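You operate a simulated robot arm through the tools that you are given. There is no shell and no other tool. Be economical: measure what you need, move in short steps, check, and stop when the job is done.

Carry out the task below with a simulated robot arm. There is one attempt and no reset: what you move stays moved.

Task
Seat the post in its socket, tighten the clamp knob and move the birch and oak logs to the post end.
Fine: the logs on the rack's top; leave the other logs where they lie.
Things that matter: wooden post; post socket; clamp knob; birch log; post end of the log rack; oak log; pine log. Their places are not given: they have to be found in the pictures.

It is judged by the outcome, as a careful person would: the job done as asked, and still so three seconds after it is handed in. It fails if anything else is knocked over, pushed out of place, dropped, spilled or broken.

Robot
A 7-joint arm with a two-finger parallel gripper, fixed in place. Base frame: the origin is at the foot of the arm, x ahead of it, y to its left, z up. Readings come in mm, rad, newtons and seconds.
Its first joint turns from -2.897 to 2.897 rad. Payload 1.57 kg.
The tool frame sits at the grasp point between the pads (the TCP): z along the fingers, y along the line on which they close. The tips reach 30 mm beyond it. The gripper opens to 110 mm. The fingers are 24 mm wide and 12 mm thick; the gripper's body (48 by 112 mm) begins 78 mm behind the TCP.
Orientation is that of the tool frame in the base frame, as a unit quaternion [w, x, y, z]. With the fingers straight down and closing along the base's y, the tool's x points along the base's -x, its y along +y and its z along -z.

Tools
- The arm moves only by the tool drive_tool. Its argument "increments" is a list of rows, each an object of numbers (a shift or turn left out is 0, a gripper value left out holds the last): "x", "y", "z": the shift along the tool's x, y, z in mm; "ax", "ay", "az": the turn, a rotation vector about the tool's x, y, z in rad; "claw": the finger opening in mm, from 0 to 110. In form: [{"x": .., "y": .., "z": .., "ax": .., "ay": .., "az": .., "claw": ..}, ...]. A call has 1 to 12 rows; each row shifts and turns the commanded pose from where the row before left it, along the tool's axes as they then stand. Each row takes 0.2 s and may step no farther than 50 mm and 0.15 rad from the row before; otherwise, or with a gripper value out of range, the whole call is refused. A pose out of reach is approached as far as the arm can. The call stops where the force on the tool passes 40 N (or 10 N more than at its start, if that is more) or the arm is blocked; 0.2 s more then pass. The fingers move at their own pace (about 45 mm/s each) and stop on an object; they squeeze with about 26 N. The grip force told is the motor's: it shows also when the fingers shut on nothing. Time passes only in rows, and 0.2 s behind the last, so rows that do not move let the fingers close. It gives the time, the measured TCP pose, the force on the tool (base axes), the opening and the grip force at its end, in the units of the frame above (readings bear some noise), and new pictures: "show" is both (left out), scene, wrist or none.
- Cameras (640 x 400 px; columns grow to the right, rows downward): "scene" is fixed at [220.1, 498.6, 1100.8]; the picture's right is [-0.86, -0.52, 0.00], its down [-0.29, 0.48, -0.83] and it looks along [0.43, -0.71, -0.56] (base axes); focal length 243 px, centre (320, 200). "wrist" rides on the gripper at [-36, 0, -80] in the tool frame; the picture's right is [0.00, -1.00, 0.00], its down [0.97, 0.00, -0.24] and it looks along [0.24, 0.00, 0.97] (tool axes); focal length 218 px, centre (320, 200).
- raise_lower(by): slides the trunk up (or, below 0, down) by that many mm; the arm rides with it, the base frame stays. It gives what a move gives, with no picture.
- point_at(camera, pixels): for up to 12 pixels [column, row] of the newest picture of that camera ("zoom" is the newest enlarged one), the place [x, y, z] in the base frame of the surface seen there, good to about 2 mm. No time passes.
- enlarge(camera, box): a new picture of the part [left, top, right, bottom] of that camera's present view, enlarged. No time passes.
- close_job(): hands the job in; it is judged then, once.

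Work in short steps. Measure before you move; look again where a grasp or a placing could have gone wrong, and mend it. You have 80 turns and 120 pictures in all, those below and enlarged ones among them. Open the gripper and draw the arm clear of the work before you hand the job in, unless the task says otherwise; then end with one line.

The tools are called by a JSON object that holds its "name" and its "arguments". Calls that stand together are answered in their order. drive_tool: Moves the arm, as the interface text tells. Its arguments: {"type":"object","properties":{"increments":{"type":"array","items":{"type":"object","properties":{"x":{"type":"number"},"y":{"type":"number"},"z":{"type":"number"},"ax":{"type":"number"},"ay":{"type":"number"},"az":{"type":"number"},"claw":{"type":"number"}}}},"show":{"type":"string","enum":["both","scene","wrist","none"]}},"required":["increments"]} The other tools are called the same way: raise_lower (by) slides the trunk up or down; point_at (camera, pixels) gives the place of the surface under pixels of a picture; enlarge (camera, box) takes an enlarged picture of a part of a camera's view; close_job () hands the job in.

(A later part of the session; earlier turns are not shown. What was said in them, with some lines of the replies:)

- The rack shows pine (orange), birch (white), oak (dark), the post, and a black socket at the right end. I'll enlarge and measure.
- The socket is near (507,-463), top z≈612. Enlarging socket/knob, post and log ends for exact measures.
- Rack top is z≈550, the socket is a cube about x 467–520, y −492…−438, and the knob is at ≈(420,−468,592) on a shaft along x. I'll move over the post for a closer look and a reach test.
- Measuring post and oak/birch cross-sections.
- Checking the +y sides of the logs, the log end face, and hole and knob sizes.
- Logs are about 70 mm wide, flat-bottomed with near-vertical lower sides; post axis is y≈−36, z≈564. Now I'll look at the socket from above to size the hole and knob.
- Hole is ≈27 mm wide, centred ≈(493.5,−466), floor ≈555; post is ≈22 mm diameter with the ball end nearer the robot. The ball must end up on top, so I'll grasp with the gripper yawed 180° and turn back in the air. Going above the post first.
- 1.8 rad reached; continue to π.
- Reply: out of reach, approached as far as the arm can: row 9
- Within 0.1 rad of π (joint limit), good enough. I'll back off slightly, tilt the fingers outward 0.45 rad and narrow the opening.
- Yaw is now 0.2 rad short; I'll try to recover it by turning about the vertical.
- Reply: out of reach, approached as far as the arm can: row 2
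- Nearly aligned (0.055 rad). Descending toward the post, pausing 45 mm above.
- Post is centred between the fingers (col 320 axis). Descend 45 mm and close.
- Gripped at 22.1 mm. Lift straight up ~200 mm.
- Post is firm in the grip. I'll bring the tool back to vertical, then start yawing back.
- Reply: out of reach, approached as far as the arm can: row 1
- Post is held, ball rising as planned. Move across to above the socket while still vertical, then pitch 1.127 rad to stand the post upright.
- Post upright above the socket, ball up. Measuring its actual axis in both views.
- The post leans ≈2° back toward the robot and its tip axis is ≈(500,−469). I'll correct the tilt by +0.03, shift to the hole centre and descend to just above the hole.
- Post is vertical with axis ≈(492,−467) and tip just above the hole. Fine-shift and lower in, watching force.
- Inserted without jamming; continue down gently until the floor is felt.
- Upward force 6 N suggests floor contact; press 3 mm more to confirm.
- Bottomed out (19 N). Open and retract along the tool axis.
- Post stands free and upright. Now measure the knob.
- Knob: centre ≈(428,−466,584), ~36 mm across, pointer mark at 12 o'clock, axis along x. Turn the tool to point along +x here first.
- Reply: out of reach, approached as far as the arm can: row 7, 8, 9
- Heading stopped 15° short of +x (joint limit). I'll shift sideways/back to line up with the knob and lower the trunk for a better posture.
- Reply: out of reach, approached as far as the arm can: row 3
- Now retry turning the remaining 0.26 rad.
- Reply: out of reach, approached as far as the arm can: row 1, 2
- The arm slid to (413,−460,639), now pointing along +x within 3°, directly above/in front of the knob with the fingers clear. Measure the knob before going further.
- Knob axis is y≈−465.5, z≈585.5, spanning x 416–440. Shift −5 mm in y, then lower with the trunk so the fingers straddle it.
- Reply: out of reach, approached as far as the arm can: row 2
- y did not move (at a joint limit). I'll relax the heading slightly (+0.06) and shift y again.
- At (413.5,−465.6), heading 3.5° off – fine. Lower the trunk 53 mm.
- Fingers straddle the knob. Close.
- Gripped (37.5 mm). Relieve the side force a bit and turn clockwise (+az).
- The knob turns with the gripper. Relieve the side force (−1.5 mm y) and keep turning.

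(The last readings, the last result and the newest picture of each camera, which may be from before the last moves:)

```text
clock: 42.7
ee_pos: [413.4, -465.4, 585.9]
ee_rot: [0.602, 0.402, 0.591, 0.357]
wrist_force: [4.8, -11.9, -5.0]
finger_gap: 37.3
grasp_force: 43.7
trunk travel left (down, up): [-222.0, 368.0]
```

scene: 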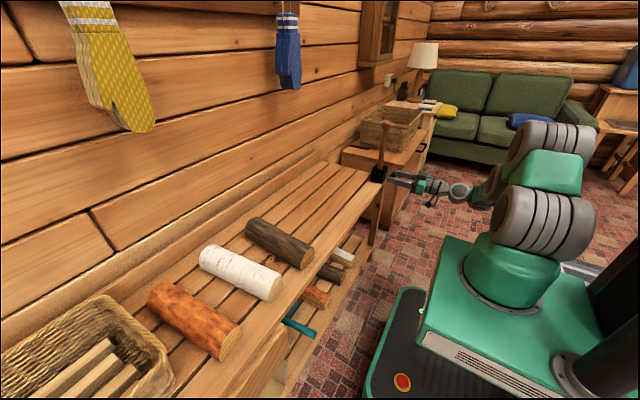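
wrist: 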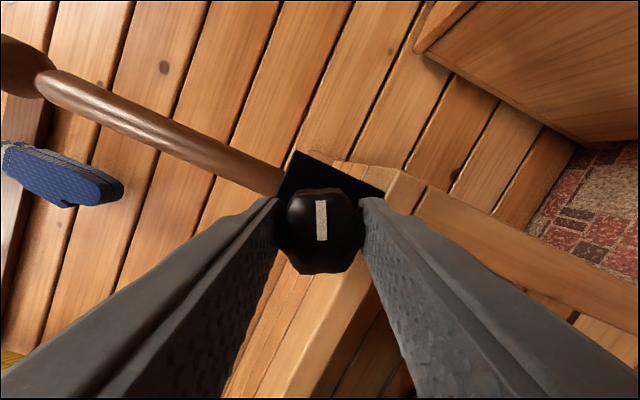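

Turned ≈67°. Continue turning until it stiffens.

{"name": "drive_tool", "arguments": {"increments": [{"az": 0.12}, {"az": 0.12}, {"az": 0.12}, {"az": 0.12}, {"az": 0.12}, {"az": 0.12}, {}], "show": "wrist"}}

```text
clock: 44.3
ee_pos: [412.0, -464.1, 584.2]
ee_rot: [0.437, 0.585, 0.411, 0.546]
wrist_force: [-5.1, -4.9, -14.9]
finger_gap: 37.6
grasp_force: 43.2
trunk travel left (down, up): [-222.0, 368.0]
```

wrist: 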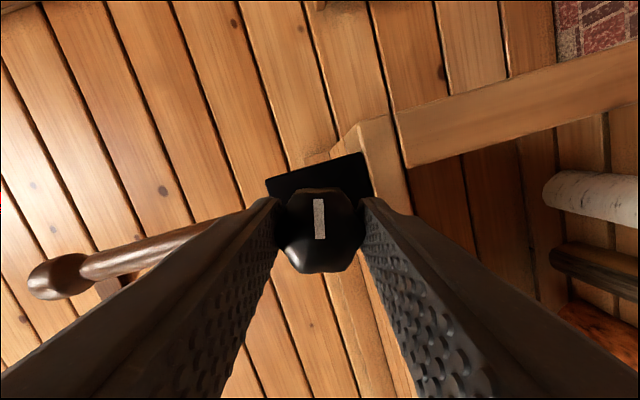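

108° and the knob still follows. Continue.

{"name": "drive_tool", "arguments": {"increments": [{"az": 0.12}, {"az": 0.12}, {"az": 0.12}, {"az": 0.12}, {"az": 0.12}, {"az": 0.12}, {}], "show": "wrist"}}

```text
clock: 45.9
ee_pos: [412.9, -465.1, 584.1]
ee_rot: [0.216, 0.693, 0.179, 0.665]
wrist_force: [-11.5, 5.5, -27.9]
finger_gap: 37.3
grasp_force: 42.8
trunk travel left (down, up): [-222.0, 368.0]
```

wrist: 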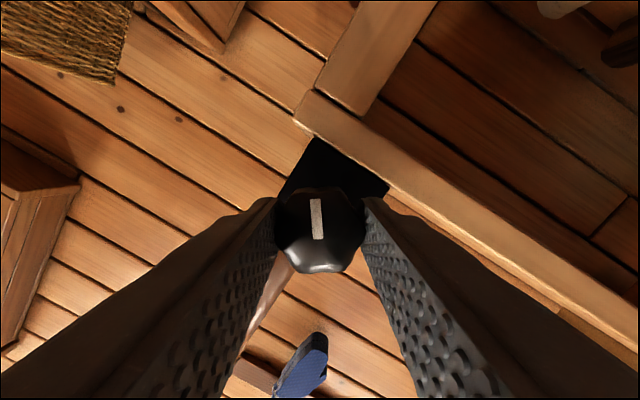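

149°, but side force has grown (−28 N z). Relieve by 2.5 mm down and continue a bit.

{"name": "drive_tool", "arguments": {"increments": [{"x": -2.1, "y": -1.3}, {"az": 0.1}, {"az": 0.1}, {"az": 0.1}, {"az": 0.1}, {}], "show": "wrist"}}

```text
clock: 47.3
ee_pos: [414.3, -463.7, 584.8]
ee_rot: [0.08, 0.713, 0.039, 0.696]
wrist_force: [-4.4, 10.1, -11.5]
finger_gap: 37.0
grasp_force: 43.7
trunk travel left (down, up): [-222.0, 368.0]
```

wrist: 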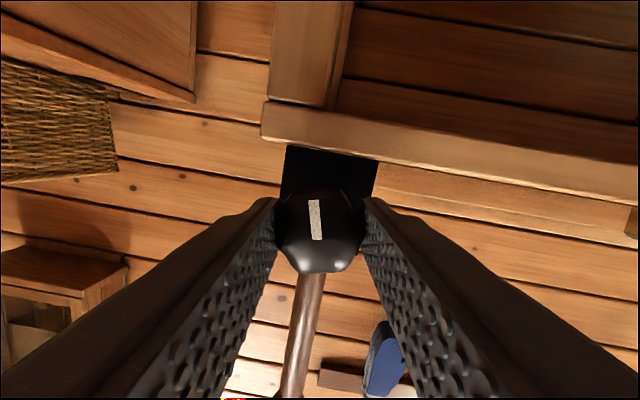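

≈170°. Turn a little more up to the joint limit, then release and look.

{"name": "drive_tool", "arguments": {"increments": [{"az": 0.1}, {"az": 0.1}, {"az": 0.1}, {}], "show": "wrist"}}

```text
clock: 48.3
ee_pos: [413.2, -464.2, 584.1]
ee_rot: [-0.024, 0.71, -0.068, 0.7]
wrist_force: [-2.1, 10.6, -5.8]
finger_gap: 36.9
grasp_force: 43.5
trunk travel left (down, up): [-222.0, 368.0]
```

wrist: 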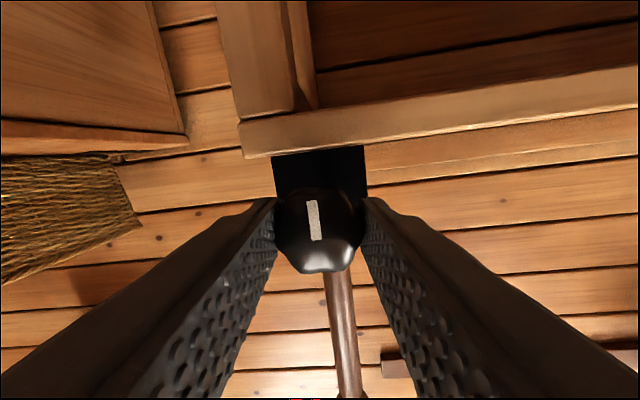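

189° and no hard stop yet; continue.

{"name": "drive_tool", "arguments": {"increments": [{"az": 0.12}, {"az": 0.12}, {"az": 0.12}, {"az": 0.12}, {}], "show": "wrist"}}

```text
clock: 49.5
ee_pos: [412.8, -463.8, 586.2]
ee_rot: [-0.189, 0.674, -0.235, 0.674]
wrist_force: [9.6, 1.5, 6.9]
finger_gap: 37.6
grasp_force: 32.3
trunk travel left (down, up): [-222.0, 368.0]
```

wrist: 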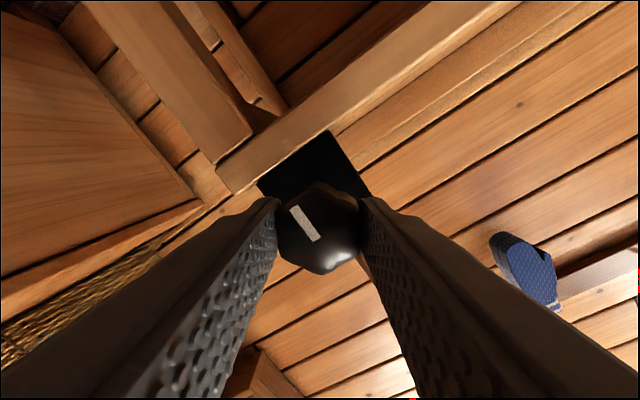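

The knob has stopped at about 185° while the gripper slipped on it by 25°: it's tight. Open, level the fingers, then lift with the trunk.

{"name": "drive_tool", "arguments": {"increments": [{"claw": 64}, {}, {}, {"az": -0.15}, {"az": -0.15}, {"az": -0.15}, {"az": -0.15}, {}], "show": "wrist"}}

```text
clock: 51.3
ee_pos: [413.4, -464.2, 584.2]
ee_rot: [0.019, 0.714, -0.025, 0.7]
wrist_force: [-0.4, 0.5, -0.2]
finger_gap: 64.2
grasp_force: 0.0
trunk travel left (down, up): [-222.0, 368.0]
```

wrist: 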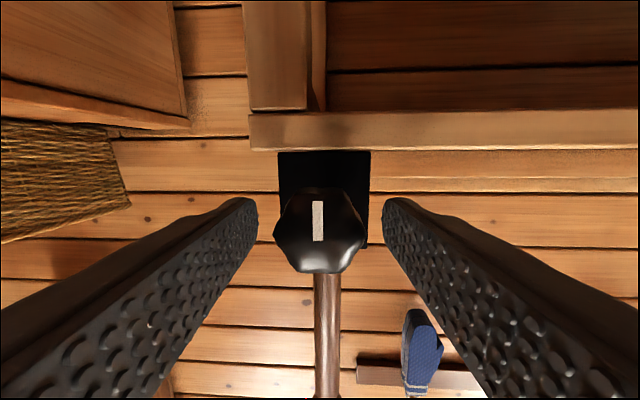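

Pointer now at 6 o'clock (180° turned). Raise trunk 153 mm back to the initial height, then unwind.

{"name": "raise_lower", "arguments": {"by": 153}}

{"name": "drive_tool", "arguments": {"increments": [{"az": -0.15}, {"az": -0.15}, {"az": -0.15}, {"az": -0.15}, {"az": -0.15}, {"az": -0.15}, {"az": -0.15}, {"az": -0.15}, {"az": -0.15}, {"az": -0.15}, {"az": -0.15}, {"az": -0.15}], "show": "none"}}

{"name": "drive_tool", "arguments": {"increments": [{"az": -0.15}, {"az": -0.15}, {"az": -0.15}, {"az": -0.15}, {"az": -0.15}, {"az": -0.15}, {"az": -0.15}, {"az": -0.15}, {"az": -0.12}, {}], "show": "none"}}

```text
clock: 53.0
ee_pos: [412.4, -464.1, 737.1]
ee_rot: [0.019, 0.713, -0.026, 0.7]
wrist_force: [0.5, -0.4, -0.4]
finger_gap: 64.2
grasp_force: 0.0
trunk travel left (down, up): [-375.0, 215.0]
```

```text
clock: 55.6
ee_pos: [412.7, -465.7, 737.4]
ee_rot: [0.559, 0.463, 0.543, 0.421]
wrist_force: [-0.3, 0.5, 0.3]
finger_gap: 63.9
grasp_force: 0.0
trunk travel left (down, up): [-375.0, 215.0]
```

```text
clock: 57.8
ee_pos: [412.7, -463.6, 737.5]
ee_rot: [0.7, 0.034, 0.713, -0.011]
wrist_force: [0.0, -0.2, 0.1]
finger_gap: 64.1
grasp_force: 0.1
trunk travel left (down, up): [-375.0, 215.0]
```

Unwound. Raise, move left away from the post, and pitch the tool back down.

{"name": "drive_tool", "arguments": {"increments": [{"x": -20, "y": 40}, {"x": -20, "y": 40}, {"x": -20, "y": 40}, {"ay": 0.15}, {"ay": 0.15}, {"ay": 0.15}, {"ay": 0.15}, {"ay": 0.15}, {"ay": 0.15}, {"ay": 0.15}, {"ay": 0.15}, {"ay": 0.15}], "show": "none"}}

{"name": "drive_tool", "arguments": {"increments": [{"ay": 0.11}, {"ay": 0.1}, {"claw": 108}, {}], "show": "both"}}

```text
clock: 60.4
ee_pos: [420.8, -346.7, 801.5]
ee_rot: [0.1, 0.033, 0.994, 0.013]
wrist_force: [-0.3, -0.3, 0.2]
finger_gap: 64.0
grasp_force: 0.0
trunk travel left (down, up): [-375.0, 215.0]
```

```text
clock: 61.4
ee_pos: [420.6, -347.1, 800.4]
ee_rot: [-0.004, 0.032, 0.999, 0.016]
wrist_force: [-0.2, 0.5, -0.1]
finger_gap: 108.2
grasp_force: 0.1
trunk travel left (down, up): [-375.0, 215.0]
```

scene: 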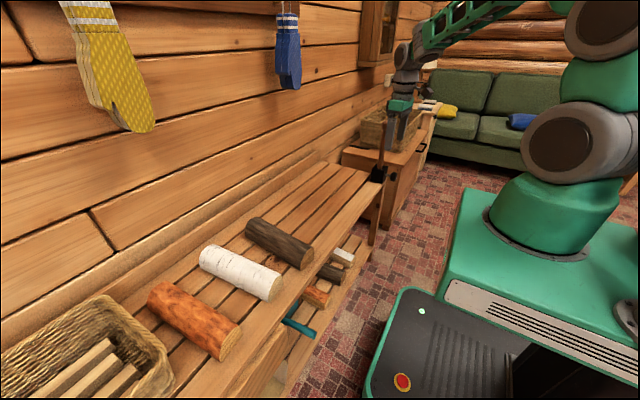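
wrist: 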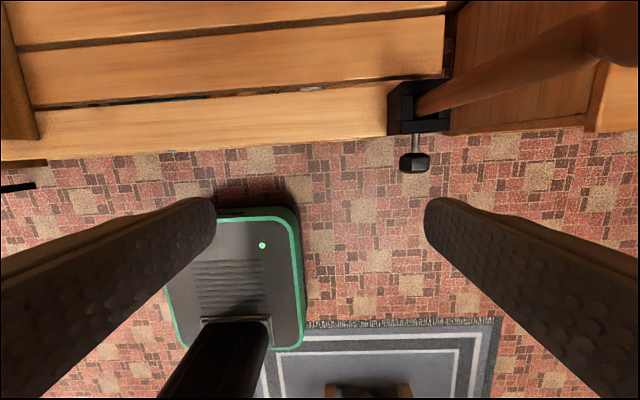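

Fingers down again. Correct small tilt/yaw errors and travel to above the oak log.

{"name": "drive_tool", "arguments": {"increments": [{"ax": 0.032, "ay": -0.008, "az": -0.064}, {"x": -18.1, "y": 41, "z": 3}, {"x": -18.1, "y": 41, "z": 3}, {"x": -18.1, "y": 41, "z": 3}, {"x": -18.1, "y": 41, "z": 3}, {"x": -18.1, "y": 41, "z": 3}, {"x": -18.1, "y": 41, "z": 3}, {"x": -18.1, "y": 41, "z": 3}, {"x": -18.1, "y": 41, "z": 3}, {"x": -18.1, "y": 41, "z": 3}, {"x": -18.1, "y": 41, "z": 3}, {"x": -18.1, "y": 40, "z": 3}], "show": "wrist"}}

```text
clock: 64.0
ee_pos: [619.9, 103.6, 766.7]
ee_rot: [0.0, -0.001, 1.0, 0.0]
wrist_force: [-0.8, -0.8, -0.3]
finger_gap: 108.1
grasp_force: 0.1
trunk travel left (down, up): [-375.0, 215.0]
```

wrist: 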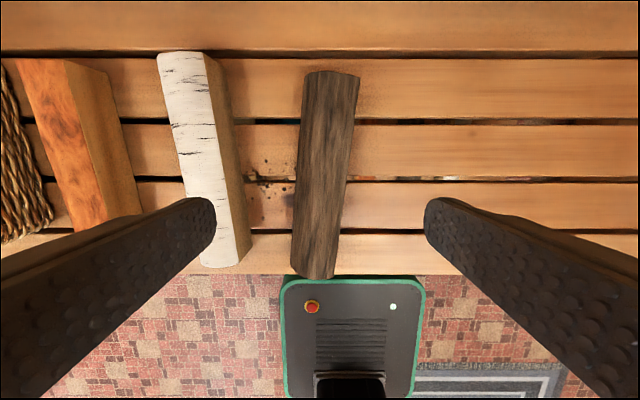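

Oak is yawed slightly (far end at col 333, near end at col 312). Measure its edges, and birch's too.

{"name": "point_at", "arguments": {"camera": "wrist", "pixels": [[306, 100], [354, 100], [330, 74], [302, 150], [350, 150], [298, 200], [345, 200], [293, 250], [338, 250], [313, 276], [332, 100], [316, 240]]}}

{"name": "point_at", "arguments": {"camera": "wrist", "pixels": [[163, 80], [207, 80], [222, 80], [172, 150], [216, 150], [230, 150], [240, 220], [243, 245], [208, 265], [180, 55]]}}

```text
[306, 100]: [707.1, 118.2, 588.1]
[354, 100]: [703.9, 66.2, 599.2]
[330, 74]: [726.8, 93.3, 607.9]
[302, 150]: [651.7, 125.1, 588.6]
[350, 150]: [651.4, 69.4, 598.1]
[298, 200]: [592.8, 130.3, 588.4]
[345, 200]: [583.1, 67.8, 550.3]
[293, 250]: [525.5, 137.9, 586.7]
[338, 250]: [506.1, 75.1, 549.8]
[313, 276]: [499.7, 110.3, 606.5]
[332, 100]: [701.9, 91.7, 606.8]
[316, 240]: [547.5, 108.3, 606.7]
```

```text
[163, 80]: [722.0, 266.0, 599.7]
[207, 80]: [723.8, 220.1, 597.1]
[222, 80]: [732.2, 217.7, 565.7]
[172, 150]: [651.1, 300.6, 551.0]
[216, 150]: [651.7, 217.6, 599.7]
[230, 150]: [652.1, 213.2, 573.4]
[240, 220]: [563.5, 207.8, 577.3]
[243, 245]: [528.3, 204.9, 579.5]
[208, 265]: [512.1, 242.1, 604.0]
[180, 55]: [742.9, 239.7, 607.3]
```

Oak centre ≈(613,102), yaw −0.107 rad, ~63 mm wide. Align and descend to z≈632.

{"name": "drive_tool", "arguments": {"increments": [{"x": 7, "y": -1.5}, {"az": 0.107}, {"z": 45}, {"z": 45}, {"z": 45}, {}], "show": "wrist"}}

```text
clock: 65.4
ee_pos: [614.2, 104.1, 633.3]
ee_rot: [0.0, 0.053, 0.999, 0.0]
wrist_force: [-0.1, -0.1, -0.7]
finger_gap: 108.1
grasp_force: 0.1
trunk travel left (down, up): [-375.0, 215.0]
```

wrist: 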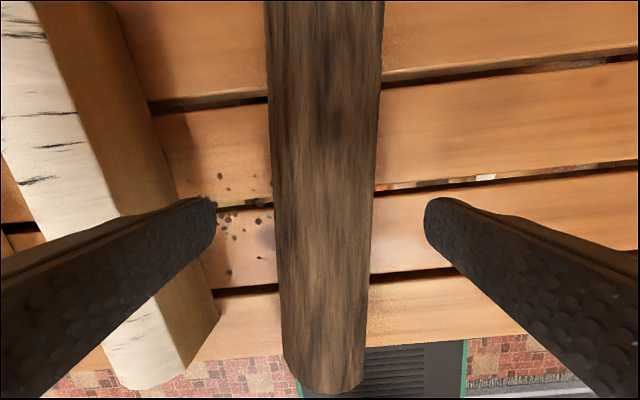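

Log is centred (cols 272–382). Descend 47 mm and grip.

{"name": "drive_tool", "arguments": {"increments": [{"z": 24}, {"z": 23}, {"claw": 80}, {"claw": 50}, {"claw": 40}, {}, {}], "show": "wrist"}}

```text
clock: 67.0
ee_pos: [614.3, 102.6, 585.9]
ee_rot: [-0.001, 0.052, 0.999, 0.001]
wrist_force: [-0.3, 0.3, 0.1]
finger_gap: 64.7
grasp_force: 25.6
trunk travel left (down, up): [-375.0, 215.0]
```

wrist: 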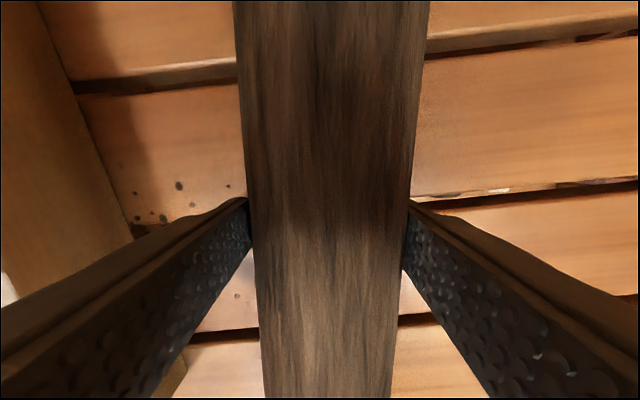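

Gripped at 64.7 mm. Lift gently and check.

{"name": "drive_tool", "arguments": {"increments": [{"z": -8, "claw": 0}, {"z": -12}, {"z": -20}, {}], "show": "scene"}}

```text
clock: 68.0
ee_pos: [613.2, 102.9, 626.6]
ee_rot: [0.0, 0.052, 0.999, 0.0]
wrist_force: [-0.9, -0.7, -5.1]
finger_gap: 65.1
grasp_force: 26.1
trunk travel left (down, up): [-375.0, 215.0]
```

scene: 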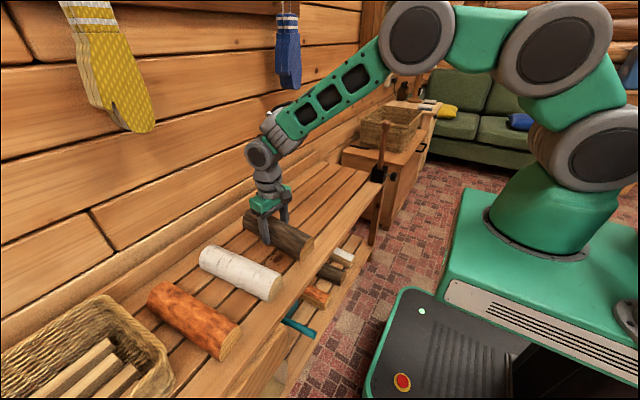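

Log held level (~5 N). Straighten yaw, lift a bit more, and carry to the post end (y≈−398).

{"name": "drive_tool", "arguments": {"increments": [{"az": -0.105, "z": -25}, {"y": -25, "z": -20, "x": -10}, {"y": -40}, {"y": -45}, {"y": -45}, {"y": -45}, {"y": -45}, {"y": -45}, {"y": -45}, {"y": -45}, {"y": -45}, {"y": -40}], "show": "none"}}

{"name": "drive_tool", "arguments": {"increments": [{"y": -25}, {"y": -10}, {}], "show": "both"}}

```text
clock: 70.6
ee_pos: [621.9, -365.4, 670.7]
ee_rot: [0.0, 0.0, 1.0, 0.001]
wrist_force: [-0.2, 0.6, -4.9]
finger_gap: 64.7
grasp_force: 26.4
trunk travel left (down, up): [-375.0, 215.0]
```

```text
clock: 71.4
ee_pos: [620.0, -396.6, 671.6]
ee_rot: [0.0, -0.001, 1.0, 0.001]
wrist_force: [-0.2, -0.2, -5.3]
finger_gap: 64.5
grasp_force: 25.8
out of reach, approached as far as the arm can: row 2
trunk travel left (down, up): [-375.0, 215.0]
```

scene: 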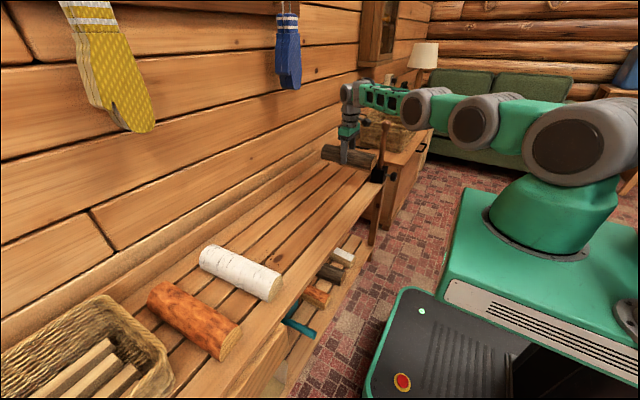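
wrist: 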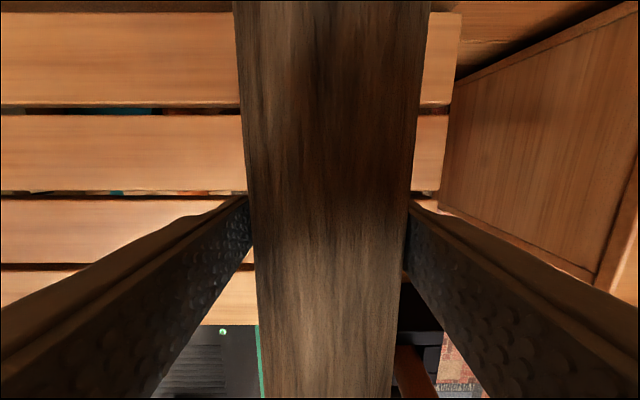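

Arm is near its reach, so I'll lower with the trunk. Log right side ≈−429, socket face at −439: clear. Down 78 mm first.

{"name": "raise_lower", "arguments": {"by": -78}}

{"name": "drive_tool", "arguments": {"increments": [{}], "show": "both"}}

```text
clock: 72.6
ee_pos: [621.3, -396.4, 592.6]
ee_rot: [0.002, 0.0, 1.0, 0.0]
wrist_force: [-0.3, 0.4, -6.0]
finger_gap: 64.7
grasp_force: 26.0
trunk travel left (down, up): [-297.0, 293.0]
```

```text
clock: 73.0
ee_pos: [621.3, -396.5, 592.9]
ee_rot: [0.001, 0.0, 1.0, 0.001]
wrist_force: [0.0, 0.1, -5.5]
finger_gap: 64.6
grasp_force: 26.1
trunk travel left (down, up): [-297.0, 293.0]
```

scene: 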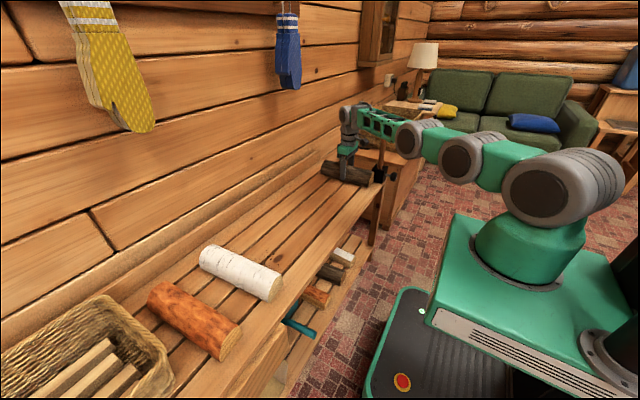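
wrist: 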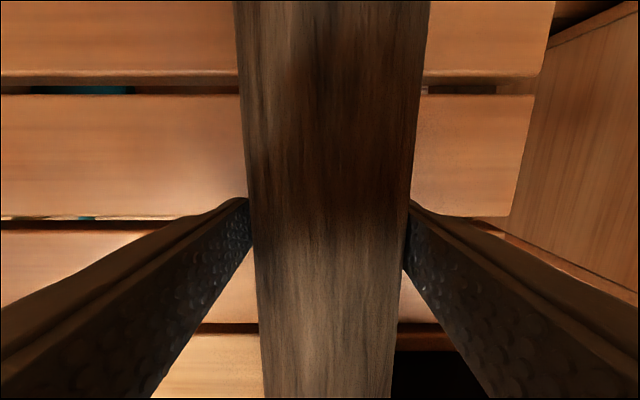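

Still ~6 mm up. Lower the last 6 mm.

{"name": "raise_lower", "arguments": {"by": -6}}

```text
clock: 73.5
ee_pos: [620.9, -397.3, 587.2]
ee_rot: [0.0, 0.0, 1.0, 0.0]
wrist_force: [-0.3, 0.9, -4.9]
finger_gap: 64.6
grasp_force: 26.0
trunk travel left (down, up): [-291.0, 299.0]
```

{"name": "raise_lower", "arguments": {"by": -2}}

```text
clock: 74.1
ee_pos: [621.8, -396.3, 585.7]
ee_rot: [0.001, 0.0, 1.0, 0.0]
wrist_force: [-1.7, 1.5, 1.7]
finger_gap: 64.6
grasp_force: 26.2
trunk travel left (down, up): [-289.0, 301.0]
```

Contact felt (weight transferred). Open and raise with the trunk.

{"name": "drive_tool", "arguments": {"increments": [{"claw": 80}, {"claw": 96}, {}, {}], "show": "none"}}

{"name": "raise_lower", "arguments": {"by": 86}}

{"name": "drive_tool", "arguments": {"increments": [{"y": 30}, {"y": 45}, {"y": 45}, {"y": 45}, {"y": 45}, {"y": 45}, {"y": 45}, {"y": 45}, {"y": 45}, {"y": 45}, {"y": 45}, {"y": 45}], "show": "scene"}}

{"name": "enlarge", "arguments": {"camera": "scene", "box": [290, 100, 420, 220]}}

```text
clock: 75.1
ee_pos: [621.0, -395.9, 584.8]
ee_rot: [0.0, 0.0, 1.0, 0.0]
wrist_force: [0.4, -0.3, 0.1]
finger_gap: 95.6
grasp_force: 0.1
trunk travel left (down, up): [-289.0, 301.0]
```

```text
clock: 76.3
ee_pos: [622.3, -396.5, 671.5]
ee_rot: [0.002, 0.0, 1.0, 0.001]
wrist_force: [-0.1, -0.4, 0.2]
finger_gap: 96.0
grasp_force: 0.1
trunk travel left (down, up): [-375.0, 215.0]
```

```text
clock: 78.9
ee_pos: [663.7, 120.5, 664.5]
ee_rot: [-0.002, 0.0, 1.0, 0.001]
wrist_force: [-0.2, -0.1, -0.7]
finger_gap: 95.6
grasp_force: 0.0
out of reach, approached as far as the arm can: row 5, 6, 7, 8, 9
trunk travel left (down, up): [-375.0, 215.0]
```

scene: 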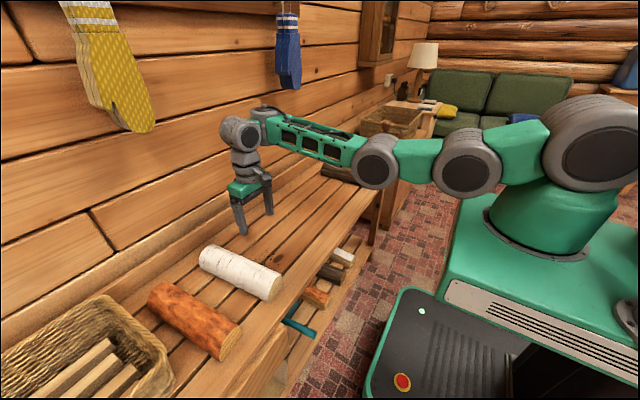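

```text
3.33 times, centred on (355, 160) of scene
```

zoom: 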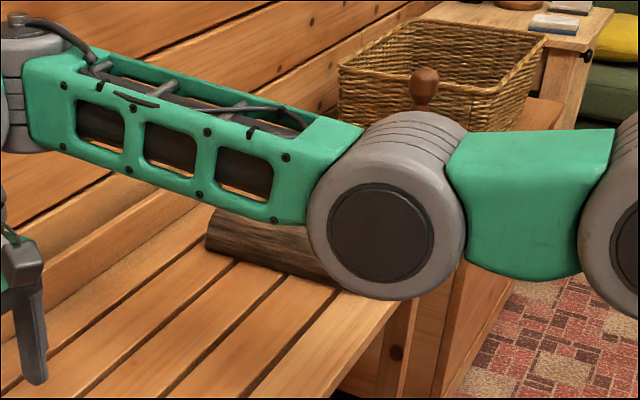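

Oak is resting at the post end. The elbow has swung sideways; check where it lies relative to the post.

{"name": "point_at", "arguments": {"camera": "scene", "pixels": [[375, 165], [356, 155], [385, 138], [372, 188], [384, 125], [340, 172], [455, 170]]}}

{"name": "drive_tool", "arguments": {"increments": [{"x": 20, "z": -30}, {"x": 20, "z": -40}, {"z": -40}, {}], "show": "both"}}

```text
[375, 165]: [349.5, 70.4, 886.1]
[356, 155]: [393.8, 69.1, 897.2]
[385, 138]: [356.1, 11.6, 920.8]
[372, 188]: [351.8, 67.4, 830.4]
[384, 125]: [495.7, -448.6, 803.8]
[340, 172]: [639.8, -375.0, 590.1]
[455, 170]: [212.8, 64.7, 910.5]
```

```text
clock: 79.9
ee_pos: [667.6, 128.6, 766.1]
ee_rot: [0.0, 0.0, 1.0, 0.0]
wrist_force: [0.7, 0.2, 0.8]
finger_gap: 95.8
grasp_force: 0.0
out of reach, approached as far as the arm can: row 1, 2
trunk travel left (down, up): [-375.0, 215.0]
```

scene: 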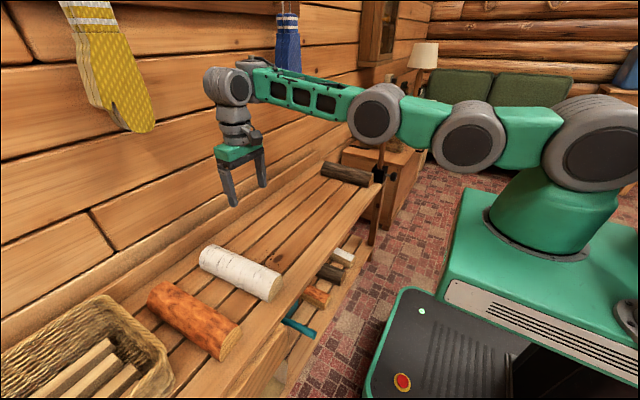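
wrist: 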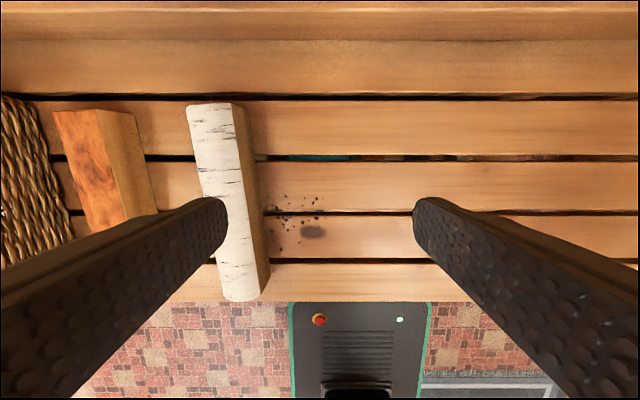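

The arm is nearly straight (near singular). Try retracting along −x in a few steps so the elbow bends again.

{"name": "drive_tool", "arguments": {"increments": [{"x": 20}, {"x": 25}, {"x": 25}, {}], "show": "scene"}}

```text
clock: 80.9
ee_pos: [663.5, 143.2, 769.5]
ee_rot: [-0.001, 0.0, 1.0, 0.0]
wrist_force: [-0.1, -0.6, 0.3]
finger_gap: 96.2
grasp_force: 0.1
out of reach, approached as far as the arm can: row 1, 2, 3
trunk travel left (down, up): [-375.0, 215.0]
```

scene: 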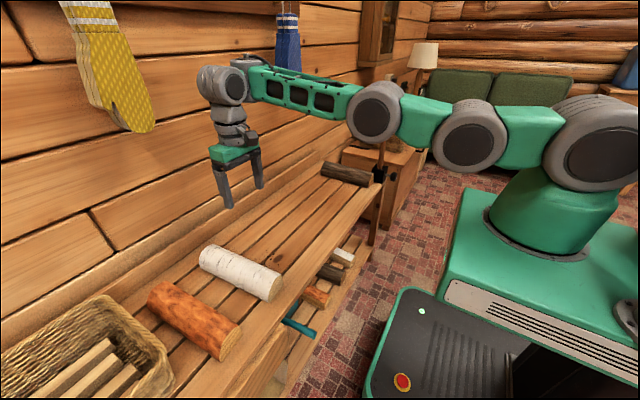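

Stuck near the straight-arm singularity; try larger retraction steps.

{"name": "drive_tool", "arguments": {"increments": [{"x": 50}, {"x": 50}, {"x": 50}, {"x": 50}, {}], "show": "none"}}

```text
clock: 82.1
ee_pos: [647.7, 196.8, 789.1]
ee_rot: [0.001, 0.001, 1.0, 0.0]
wrist_force: [-1.0, 0.6, -0.2]
finger_gap: 96.1
grasp_force: 0.1
out of reach, approached as far as the arm can: row 1, 2, 3, 4
trunk travel left (down, up): [-375.0, 215.0]
```

I believe the elbow passed through its full-extension point and is trapped on the wrong side. Swing back to the right over clear space (y≈−250), then extend fully and retract to re-bend it.

{"name": "drive_tool", "arguments": {"increments": [{"x": -10, "y": -45}, {"x": -10, "y": -45}, {"x": -8, "y": -45}, {"x": -4, "y": -45}, {"y": -45}, {"x": 3, "y": -45}, {"x": 6, "y": -45}, {"x": 9, "y": -45}, {"x": 10, "y": -45}, {"x": 10, "y": -40}], "show": "none"}}

{"name": "drive_tool", "arguments": {"increments": [{"x": -20, "y": -8}, {"x": -20, "y": -8}, {"x": -20, "y": -8}, {}], "show": "scene"}}

```text
clock: 84.3
ee_pos: [643.4, -248.1, 790.7]
ee_rot: [0.001, 0.0, 1.0, 0.0]
wrist_force: [-1.1, -0.5, 0.4]
finger_gap: 96.0
grasp_force: 0.0
trunk travel left (down, up): [-375.0, 215.0]
```

```text
clock: 85.3
ee_pos: [688.1, -267.1, 791.3]
ee_rot: [0.002, 0.0, 1.0, 0.0]
wrist_force: [-0.4, 0.7, 0.0]
finger_gap: 96.3
grasp_force: 0.0
out of reach, approached as far as the arm can: row 3
trunk travel left (down, up): [-375.0, 215.0]
```

scene: 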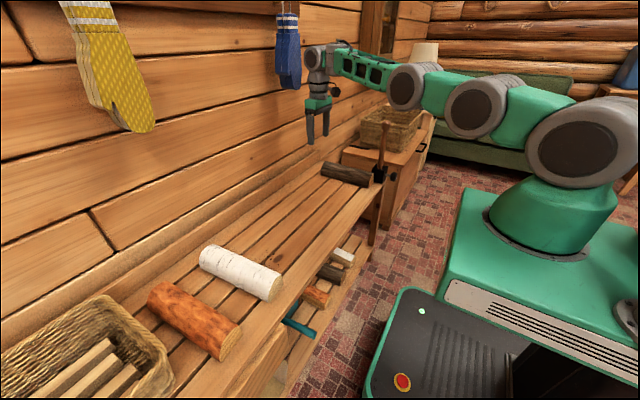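

At max extension (r≈738). Now retract with large steps.

{"name": "drive_tool", "arguments": {"increments": [{"x": 46, "y": 17}, {"x": 46, "y": 17}, {"x": 46, "y": 17}, {}], "show": "none"}}

```text
clock: 86.3
ee_pos: [590.5, -232.1, 824.7]
ee_rot: [-0.007, 0.0, 1.0, 0.005]
wrist_force: [0.2, -0.1, 0.3]
finger_gap: 95.9
grasp_force: 0.0
out of reach, approached as far as the arm can: row 2, 3
trunk travel left (down, up): [-375.0, 215.0]
```

Still trapped. Extend again, harder, then retract in small steps.

{"name": "drive_tool", "arguments": {"increments": [{"x": -46, "y": -17, "z": 12}, {"x": -46, "y": -17, "z": 12}, {"x": -30, "y": -11, "z": 12}, {"x": -30, "y": -11}, {"x": 8, "y": 3}, {"x": 8, "y": 3}, {"x": 8, "y": 3}, {"x": 8, "y": 3}, {"x": 12, "y": 4}, {"x": 20, "y": 8}, {"x": 30, "y": 11}, {"x": 30, "y": 11}], "show": "scene"}}

```text
refused: row 1 steps farther than a row can; nothing moved
```

{"name": "drive_tool", "arguments": {"increments": [{"x": -44, "y": -16, "z": 12}, {"x": -44, "y": -16, "z": 12}, {"x": -30, "y": -11, "z": 12}, {"x": -30, "y": -11}, {"x": 8, "y": 3}, {"x": 8, "y": 3}, {"x": 8, "y": 3}, {"x": 8, "y": 3}, {"x": 12, "y": 4}, {"x": 20, "y": 8}, {"x": 30, "y": 11}, {"x": 30, "y": 11}], "show": "scene"}}

```text
clock: 88.9
ee_pos: [598.9, -238.0, 815.8]
ee_rot: [-0.004, 0.0, 1.0, 0.004]
wrist_force: [-0.3, 0.6, -1.3]
finger_gap: 96.0
grasp_force: 0.2
out of reach, approached as far as the arm can: row 3, 4, 5, 11, 12
trunk travel left (down, up): [-375.0, 215.0]
```

scene: 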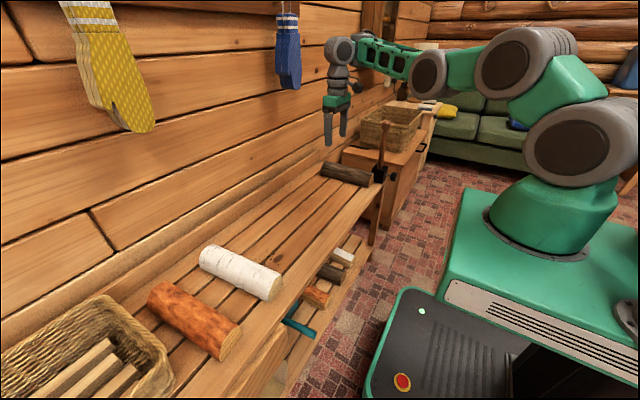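

The elbow looks more bent now. Keep retracting, allowing upward motion, and watch.

{"name": "drive_tool", "arguments": {"increments": [{"x": 25, "y": 10, "z": -40}, {"x": 25, "y": 10, "z": -40}, {"x": 25, "y": 10, "z": -40}, {"x": 40, "y": 15}, {"x": 40, "y": 15}, {}], "show": "scene"}}

```text
clock: 90.3
ee_pos: [447.3, -177.3, 935.6]
ee_rot: [0.001, 0.0, 1.0, 0.001]
wrist_force: [-0.6, -0.5, 0.6]
finger_gap: 95.9
grasp_force: 0.1
trunk travel left (down, up): [-375.0, 215.0]
```

scene: 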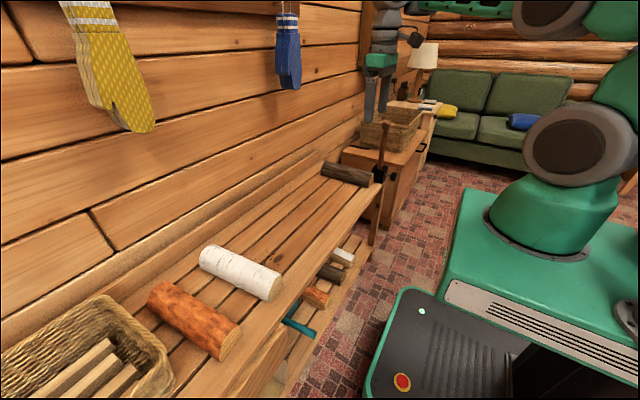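

Elbow is bent again and the arm is free. Travel over the birch log (centre ≈(627,242), yaw +0.063 rad).

{"name": "drive_tool", "arguments": {"increments": [{"x": -16.4, "y": 38.2, "z": 15, "claw": 108}, {"x": -16.4, "y": 38.2, "z": 15}, {"x": -16.4, "y": 38.2, "z": 15}, {"x": -16.4, "y": 38.2, "z": 15}, {"x": -16.4, "y": 38.2, "z": 15}, {"x": -16.4, "y": 38.2, "z": 15}, {"x": -16.4, "y": 38.2, "z": 15}, {"x": -16.4, "y": 38.2, "z": 15}, {"x": -16.4, "y": 38.2, "z": 15}, {"x": -16.4, "y": 38.2, "z": 15}, {"x": -16, "y": 38, "z": 15}, {"az": -0.063}], "show": "wrist"}}

```text
clock: 92.9
ee_pos: [630.9, 242.3, 801.6]
ee_rot: [0.0, -0.032, 0.999, 0.0]
wrist_force: [-0.5, -0.3, -0.3]
finger_gap: 107.9
grasp_force: 0.0
out of reach, approached as far as the arm can: row 4, 5, 6
trunk travel left (down, up): [-375.0, 215.0]
```

wrist: 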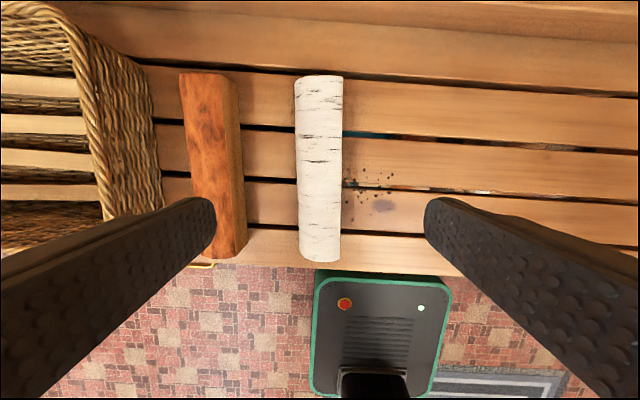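

Birch aligned. Check pine's edge for finger clearance and centre of birch.

{"name": "point_at", "arguments": {"camera": "wrist", "pixels": [[242, 150], [246, 200], [240, 100], [296, 120], [342, 120], [299, 220], [341, 220], [318, 77], [320, 260], [298, 170], [342, 170]]}}

{"name": "drive_tool", "arguments": {"increments": [{"z": 30, "claw": 94}, {"z": 40}, {"z": 40}, {}], "show": "both"}}

```text
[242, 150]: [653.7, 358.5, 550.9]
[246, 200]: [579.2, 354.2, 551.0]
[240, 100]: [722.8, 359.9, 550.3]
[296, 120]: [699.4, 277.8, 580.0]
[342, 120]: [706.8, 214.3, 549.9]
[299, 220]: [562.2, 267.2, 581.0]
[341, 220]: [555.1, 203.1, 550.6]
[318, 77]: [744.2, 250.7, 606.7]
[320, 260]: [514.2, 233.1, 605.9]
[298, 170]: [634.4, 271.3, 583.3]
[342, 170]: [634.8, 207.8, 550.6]
```

```text
clock: 93.9
ee_pos: [631.7, 242.8, 692.0]
ee_rot: [0.001, -0.032, 0.999, 0.0]
wrist_force: [-0.1, 0.2, 0.7]
finger_gap: 94.3
grasp_force: 0.0
trunk travel left (down, up): [-375.0, 215.0]
```

scene: 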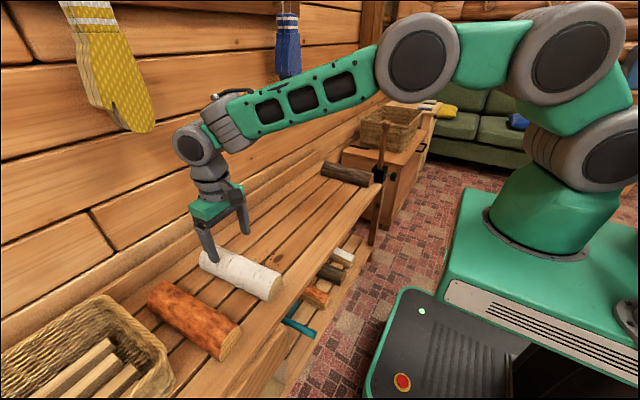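
wrist: 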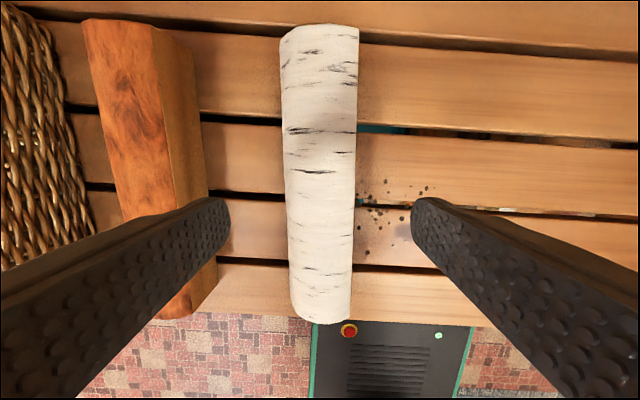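

Elbow up, birch centred, pine at y≥354 is clear. Descend to z≈586 and grip.

{"name": "drive_tool", "arguments": {"increments": [{"z": 35}, {"z": 35}, {"z": 35.5}, {"claw": 75}, {"claw": 50}, {"claw": 20}, {}, {}], "show": "wrist"}}

```text
clock: 95.7
ee_pos: [633.7, 241.0, 588.5]
ee_rot: [0.001, -0.031, 1.0, 0.001]
wrist_force: [0.1, 1.2, -0.3]
finger_gap: 64.5
grasp_force: 25.5
trunk travel left (down, up): [-375.0, 215.0]
```

wrist: 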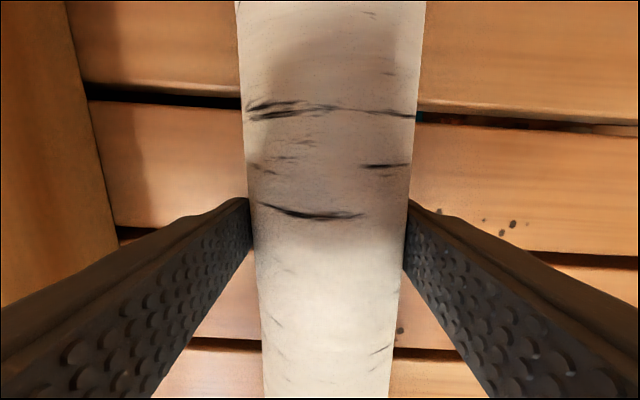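

Gripped (64.5 mm). Lift and check.

{"name": "drive_tool", "arguments": {"increments": [{"z": -10}, {"z": -15}, {"z": -25}, {"z": -35, "az": 0.062}, {}], "show": "wrist"}}

```text
clock: 96.9
ee_pos: [630.6, 242.3, 672.5]
ee_rot: [0.0, 0.0, 1.0, 0.0]
wrist_force: [0.1, 0.2, -4.3]
finger_gap: 64.3
grasp_force: 25.6
trunk travel left (down, up): [-375.0, 215.0]
```

wrist: 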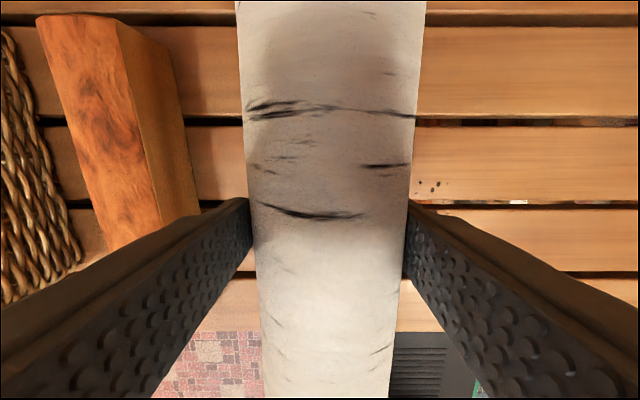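

Held firmly. Carry to y≈−303.

{"name": "drive_tool", "arguments": {"increments": [{"y": -30, "x": 2}, {"y": -43, "x": 2}, {"y": -44, "x": 2}, {"y": -44, "x": 2}, {"y": -44, "x": 2}, {"y": -44, "x": 2}, {"y": -44}, {"y": -44}, {"y": -44}, {"y": -44}, {"y": -44}, {"y": -40}], "show": "none"}}

{"name": "drive_tool", "arguments": {"increments": [{"y": -22}, {"y": -14}, {}], "show": "both"}}

```text
clock: 99.5
ee_pos: [618.3, -269.3, 666.9]
ee_rot: [0.0, -0.001, 1.0, 0.001]
wrist_force: [-0.1, -0.6, -5.5]
finger_gap: 64.5
grasp_force: 26.4
trunk travel left (down, up): [-375.0, 215.0]
```

```text
clock: 100.3
ee_pos: [618.9, -304.3, 668.7]
ee_rot: [0.0, -0.001, 1.0, 0.001]
wrist_force: [0.3, -1.3, -5.0]
finger_gap: 64.4
grasp_force: 26.1
trunk travel left (down, up): [-375.0, 215.0]
```

scene: 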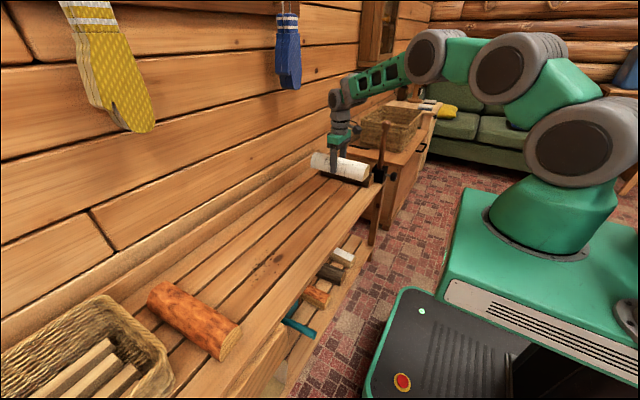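
wrist: 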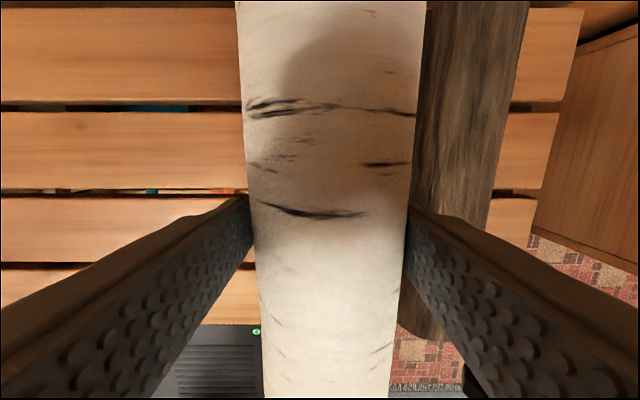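

Check oak's left edge to verify clearance before lowering.

{"name": "point_at", "arguments": {"camera": "wrist", "pixels": [[432, 60], [425, 150], [418, 195], [505, 150], [518, 60], [490, 220], [470, 60], [430, 330]]}}

```text
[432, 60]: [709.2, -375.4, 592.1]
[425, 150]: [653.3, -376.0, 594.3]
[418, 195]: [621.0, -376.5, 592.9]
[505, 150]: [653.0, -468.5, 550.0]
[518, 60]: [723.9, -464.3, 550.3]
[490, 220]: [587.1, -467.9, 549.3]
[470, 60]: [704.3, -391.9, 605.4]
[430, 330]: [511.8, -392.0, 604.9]
```

Clear by ~15 mm. Lower with the trunk 76 mm, then creep.

{"name": "raise_lower", "arguments": {"by": -76}}

{"name": "raise_lower", "arguments": {"by": -3}}

```text
clock: 101.4
ee_pos: [618.8, -302.8, 593.6]
ee_rot: [0.001, 0.0, 1.0, 0.001]
wrist_force: [-0.5, 0.7, -4.3]
finger_gap: 64.4
grasp_force: 26.2
trunk travel left (down, up): [-299.0, 291.0]
```

```text
clock: 101.9
ee_pos: [619.8, -304.1, 590.6]
ee_rot: [0.001, -0.001, 1.0, 0.0]
wrist_force: [-0.2, -0.1, -4.8]
finger_gap: 64.5
grasp_force: 26.2
trunk travel left (down, up): [-296.0, 294.0]
```

Not yet down; creep 2 mm more.

{"name": "raise_lower", "arguments": {"by": -2}}

```text
clock: 102.5
ee_pos: [619.8, -303.3, 588.2]
ee_rot: [0.0, 0.0, 1.0, 0.0]
wrist_force: [0.2, -0.9, -5.0]
finger_gap: 64.6
grasp_force: 25.5
trunk travel left (down, up): [-294.0, 296.0]
```

{"name": "raise_lower", "arguments": {"by": -1.5}}

```text
clock: 103.0
ee_pos: [619.0, -303.9, 587.4]
ee_rot: [0.001, -0.001, 1.0, 0.0]
wrist_force: [-1.8, 1.1, 2.7]
finger_gap: 64.4
grasp_force: 25.8
trunk travel left (down, up): [-292.0, 298.0]
```

Contact (force flipped to +2.7 N). Open just enough and raise straight up with the trunk.

{"name": "drive_tool", "arguments": {"increments": [{"claw": 76}, {}, {}], "show": "none"}}

{"name": "raise_lower", "arguments": {"by": 140}}

{"name": "drive_tool", "arguments": {"increments": [{"x": 15, "y": 20, "z": -30}, {"x": 25, "y": 20, "z": -30}, {"x": 30, "y": 20, "z": -25}, {"x": 30, "y": 25, "z": -20}, {"x": 30, "y": 25, "z": -10}, {}], "show": "both"}}

{"name": "enlarge", "arguments": {"camera": "scene", "box": [290, 100, 420, 220]}}

```text
clock: 103.8
ee_pos: [619.6, -303.4, 587.5]
ee_rot: [0.001, -0.001, 1.0, 0.0]
wrist_force: [0.2, -0.1, 0.7]
finger_gap: 76.2
grasp_force: 0.1
trunk travel left (down, up): [-292.0, 298.0]
```

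```text
clock: 105.4
ee_pos: [619.9, -302.7, 727.3]
ee_rot: [0.001, -0.001, 1.0, -0.001]
wrist_force: [0.2, -0.2, -0.1]
finger_gap: 75.8
grasp_force: 0.1
trunk travel left (down, up): [-432.0, 157.0]
```

```text
clock: 106.8
ee_pos: [485.5, -190.5, 842.5]
ee_rot: [0.001, -0.001, 1.0, 0.0]
wrist_force: [-1.3, 0.2, -0.2]
finger_gap: 75.7
grasp_force: 0.0
trunk travel left (down, up): [-432.0, 157.0]
```

scene: 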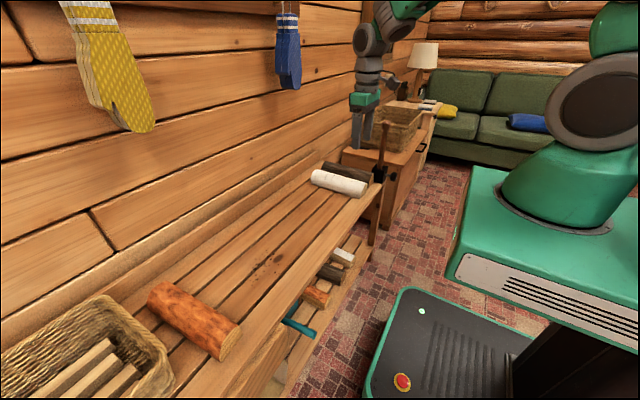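
wrist: 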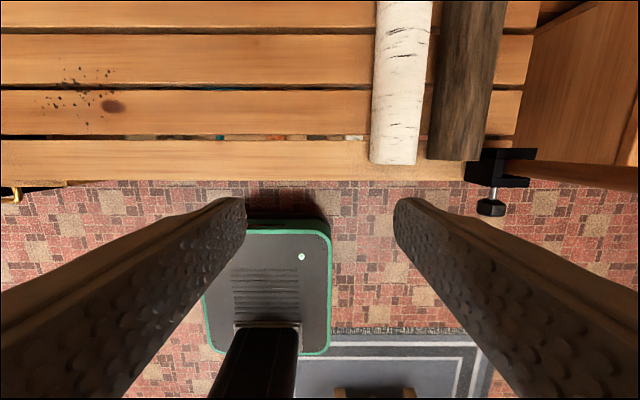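

```text
3.33 times, centred on (355, 160) of scene
```

zoom: 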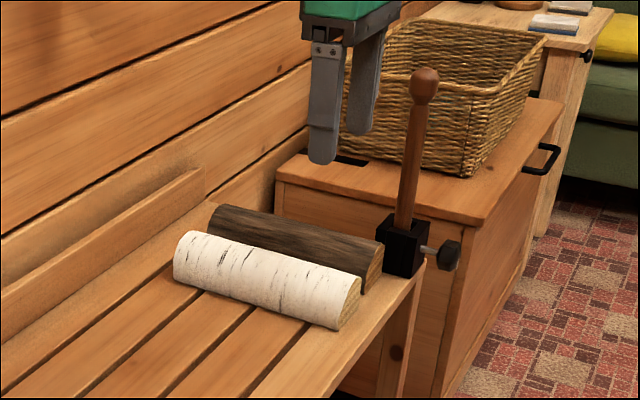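

Both logs lie flat at the post end, the post is upright in the socket, the knob is tightened, the pine log is untouched, and the arm is clear. Handing in.

{"name": "close_job", "arguments": {}}

```text
The job is handed in.
```

I seated the post in its socket with the ball end up and turned the clamp knob 180° to its stop. The oak and birch logs now lie flat on the rack's top at the post end, and I left the other logs where they were.
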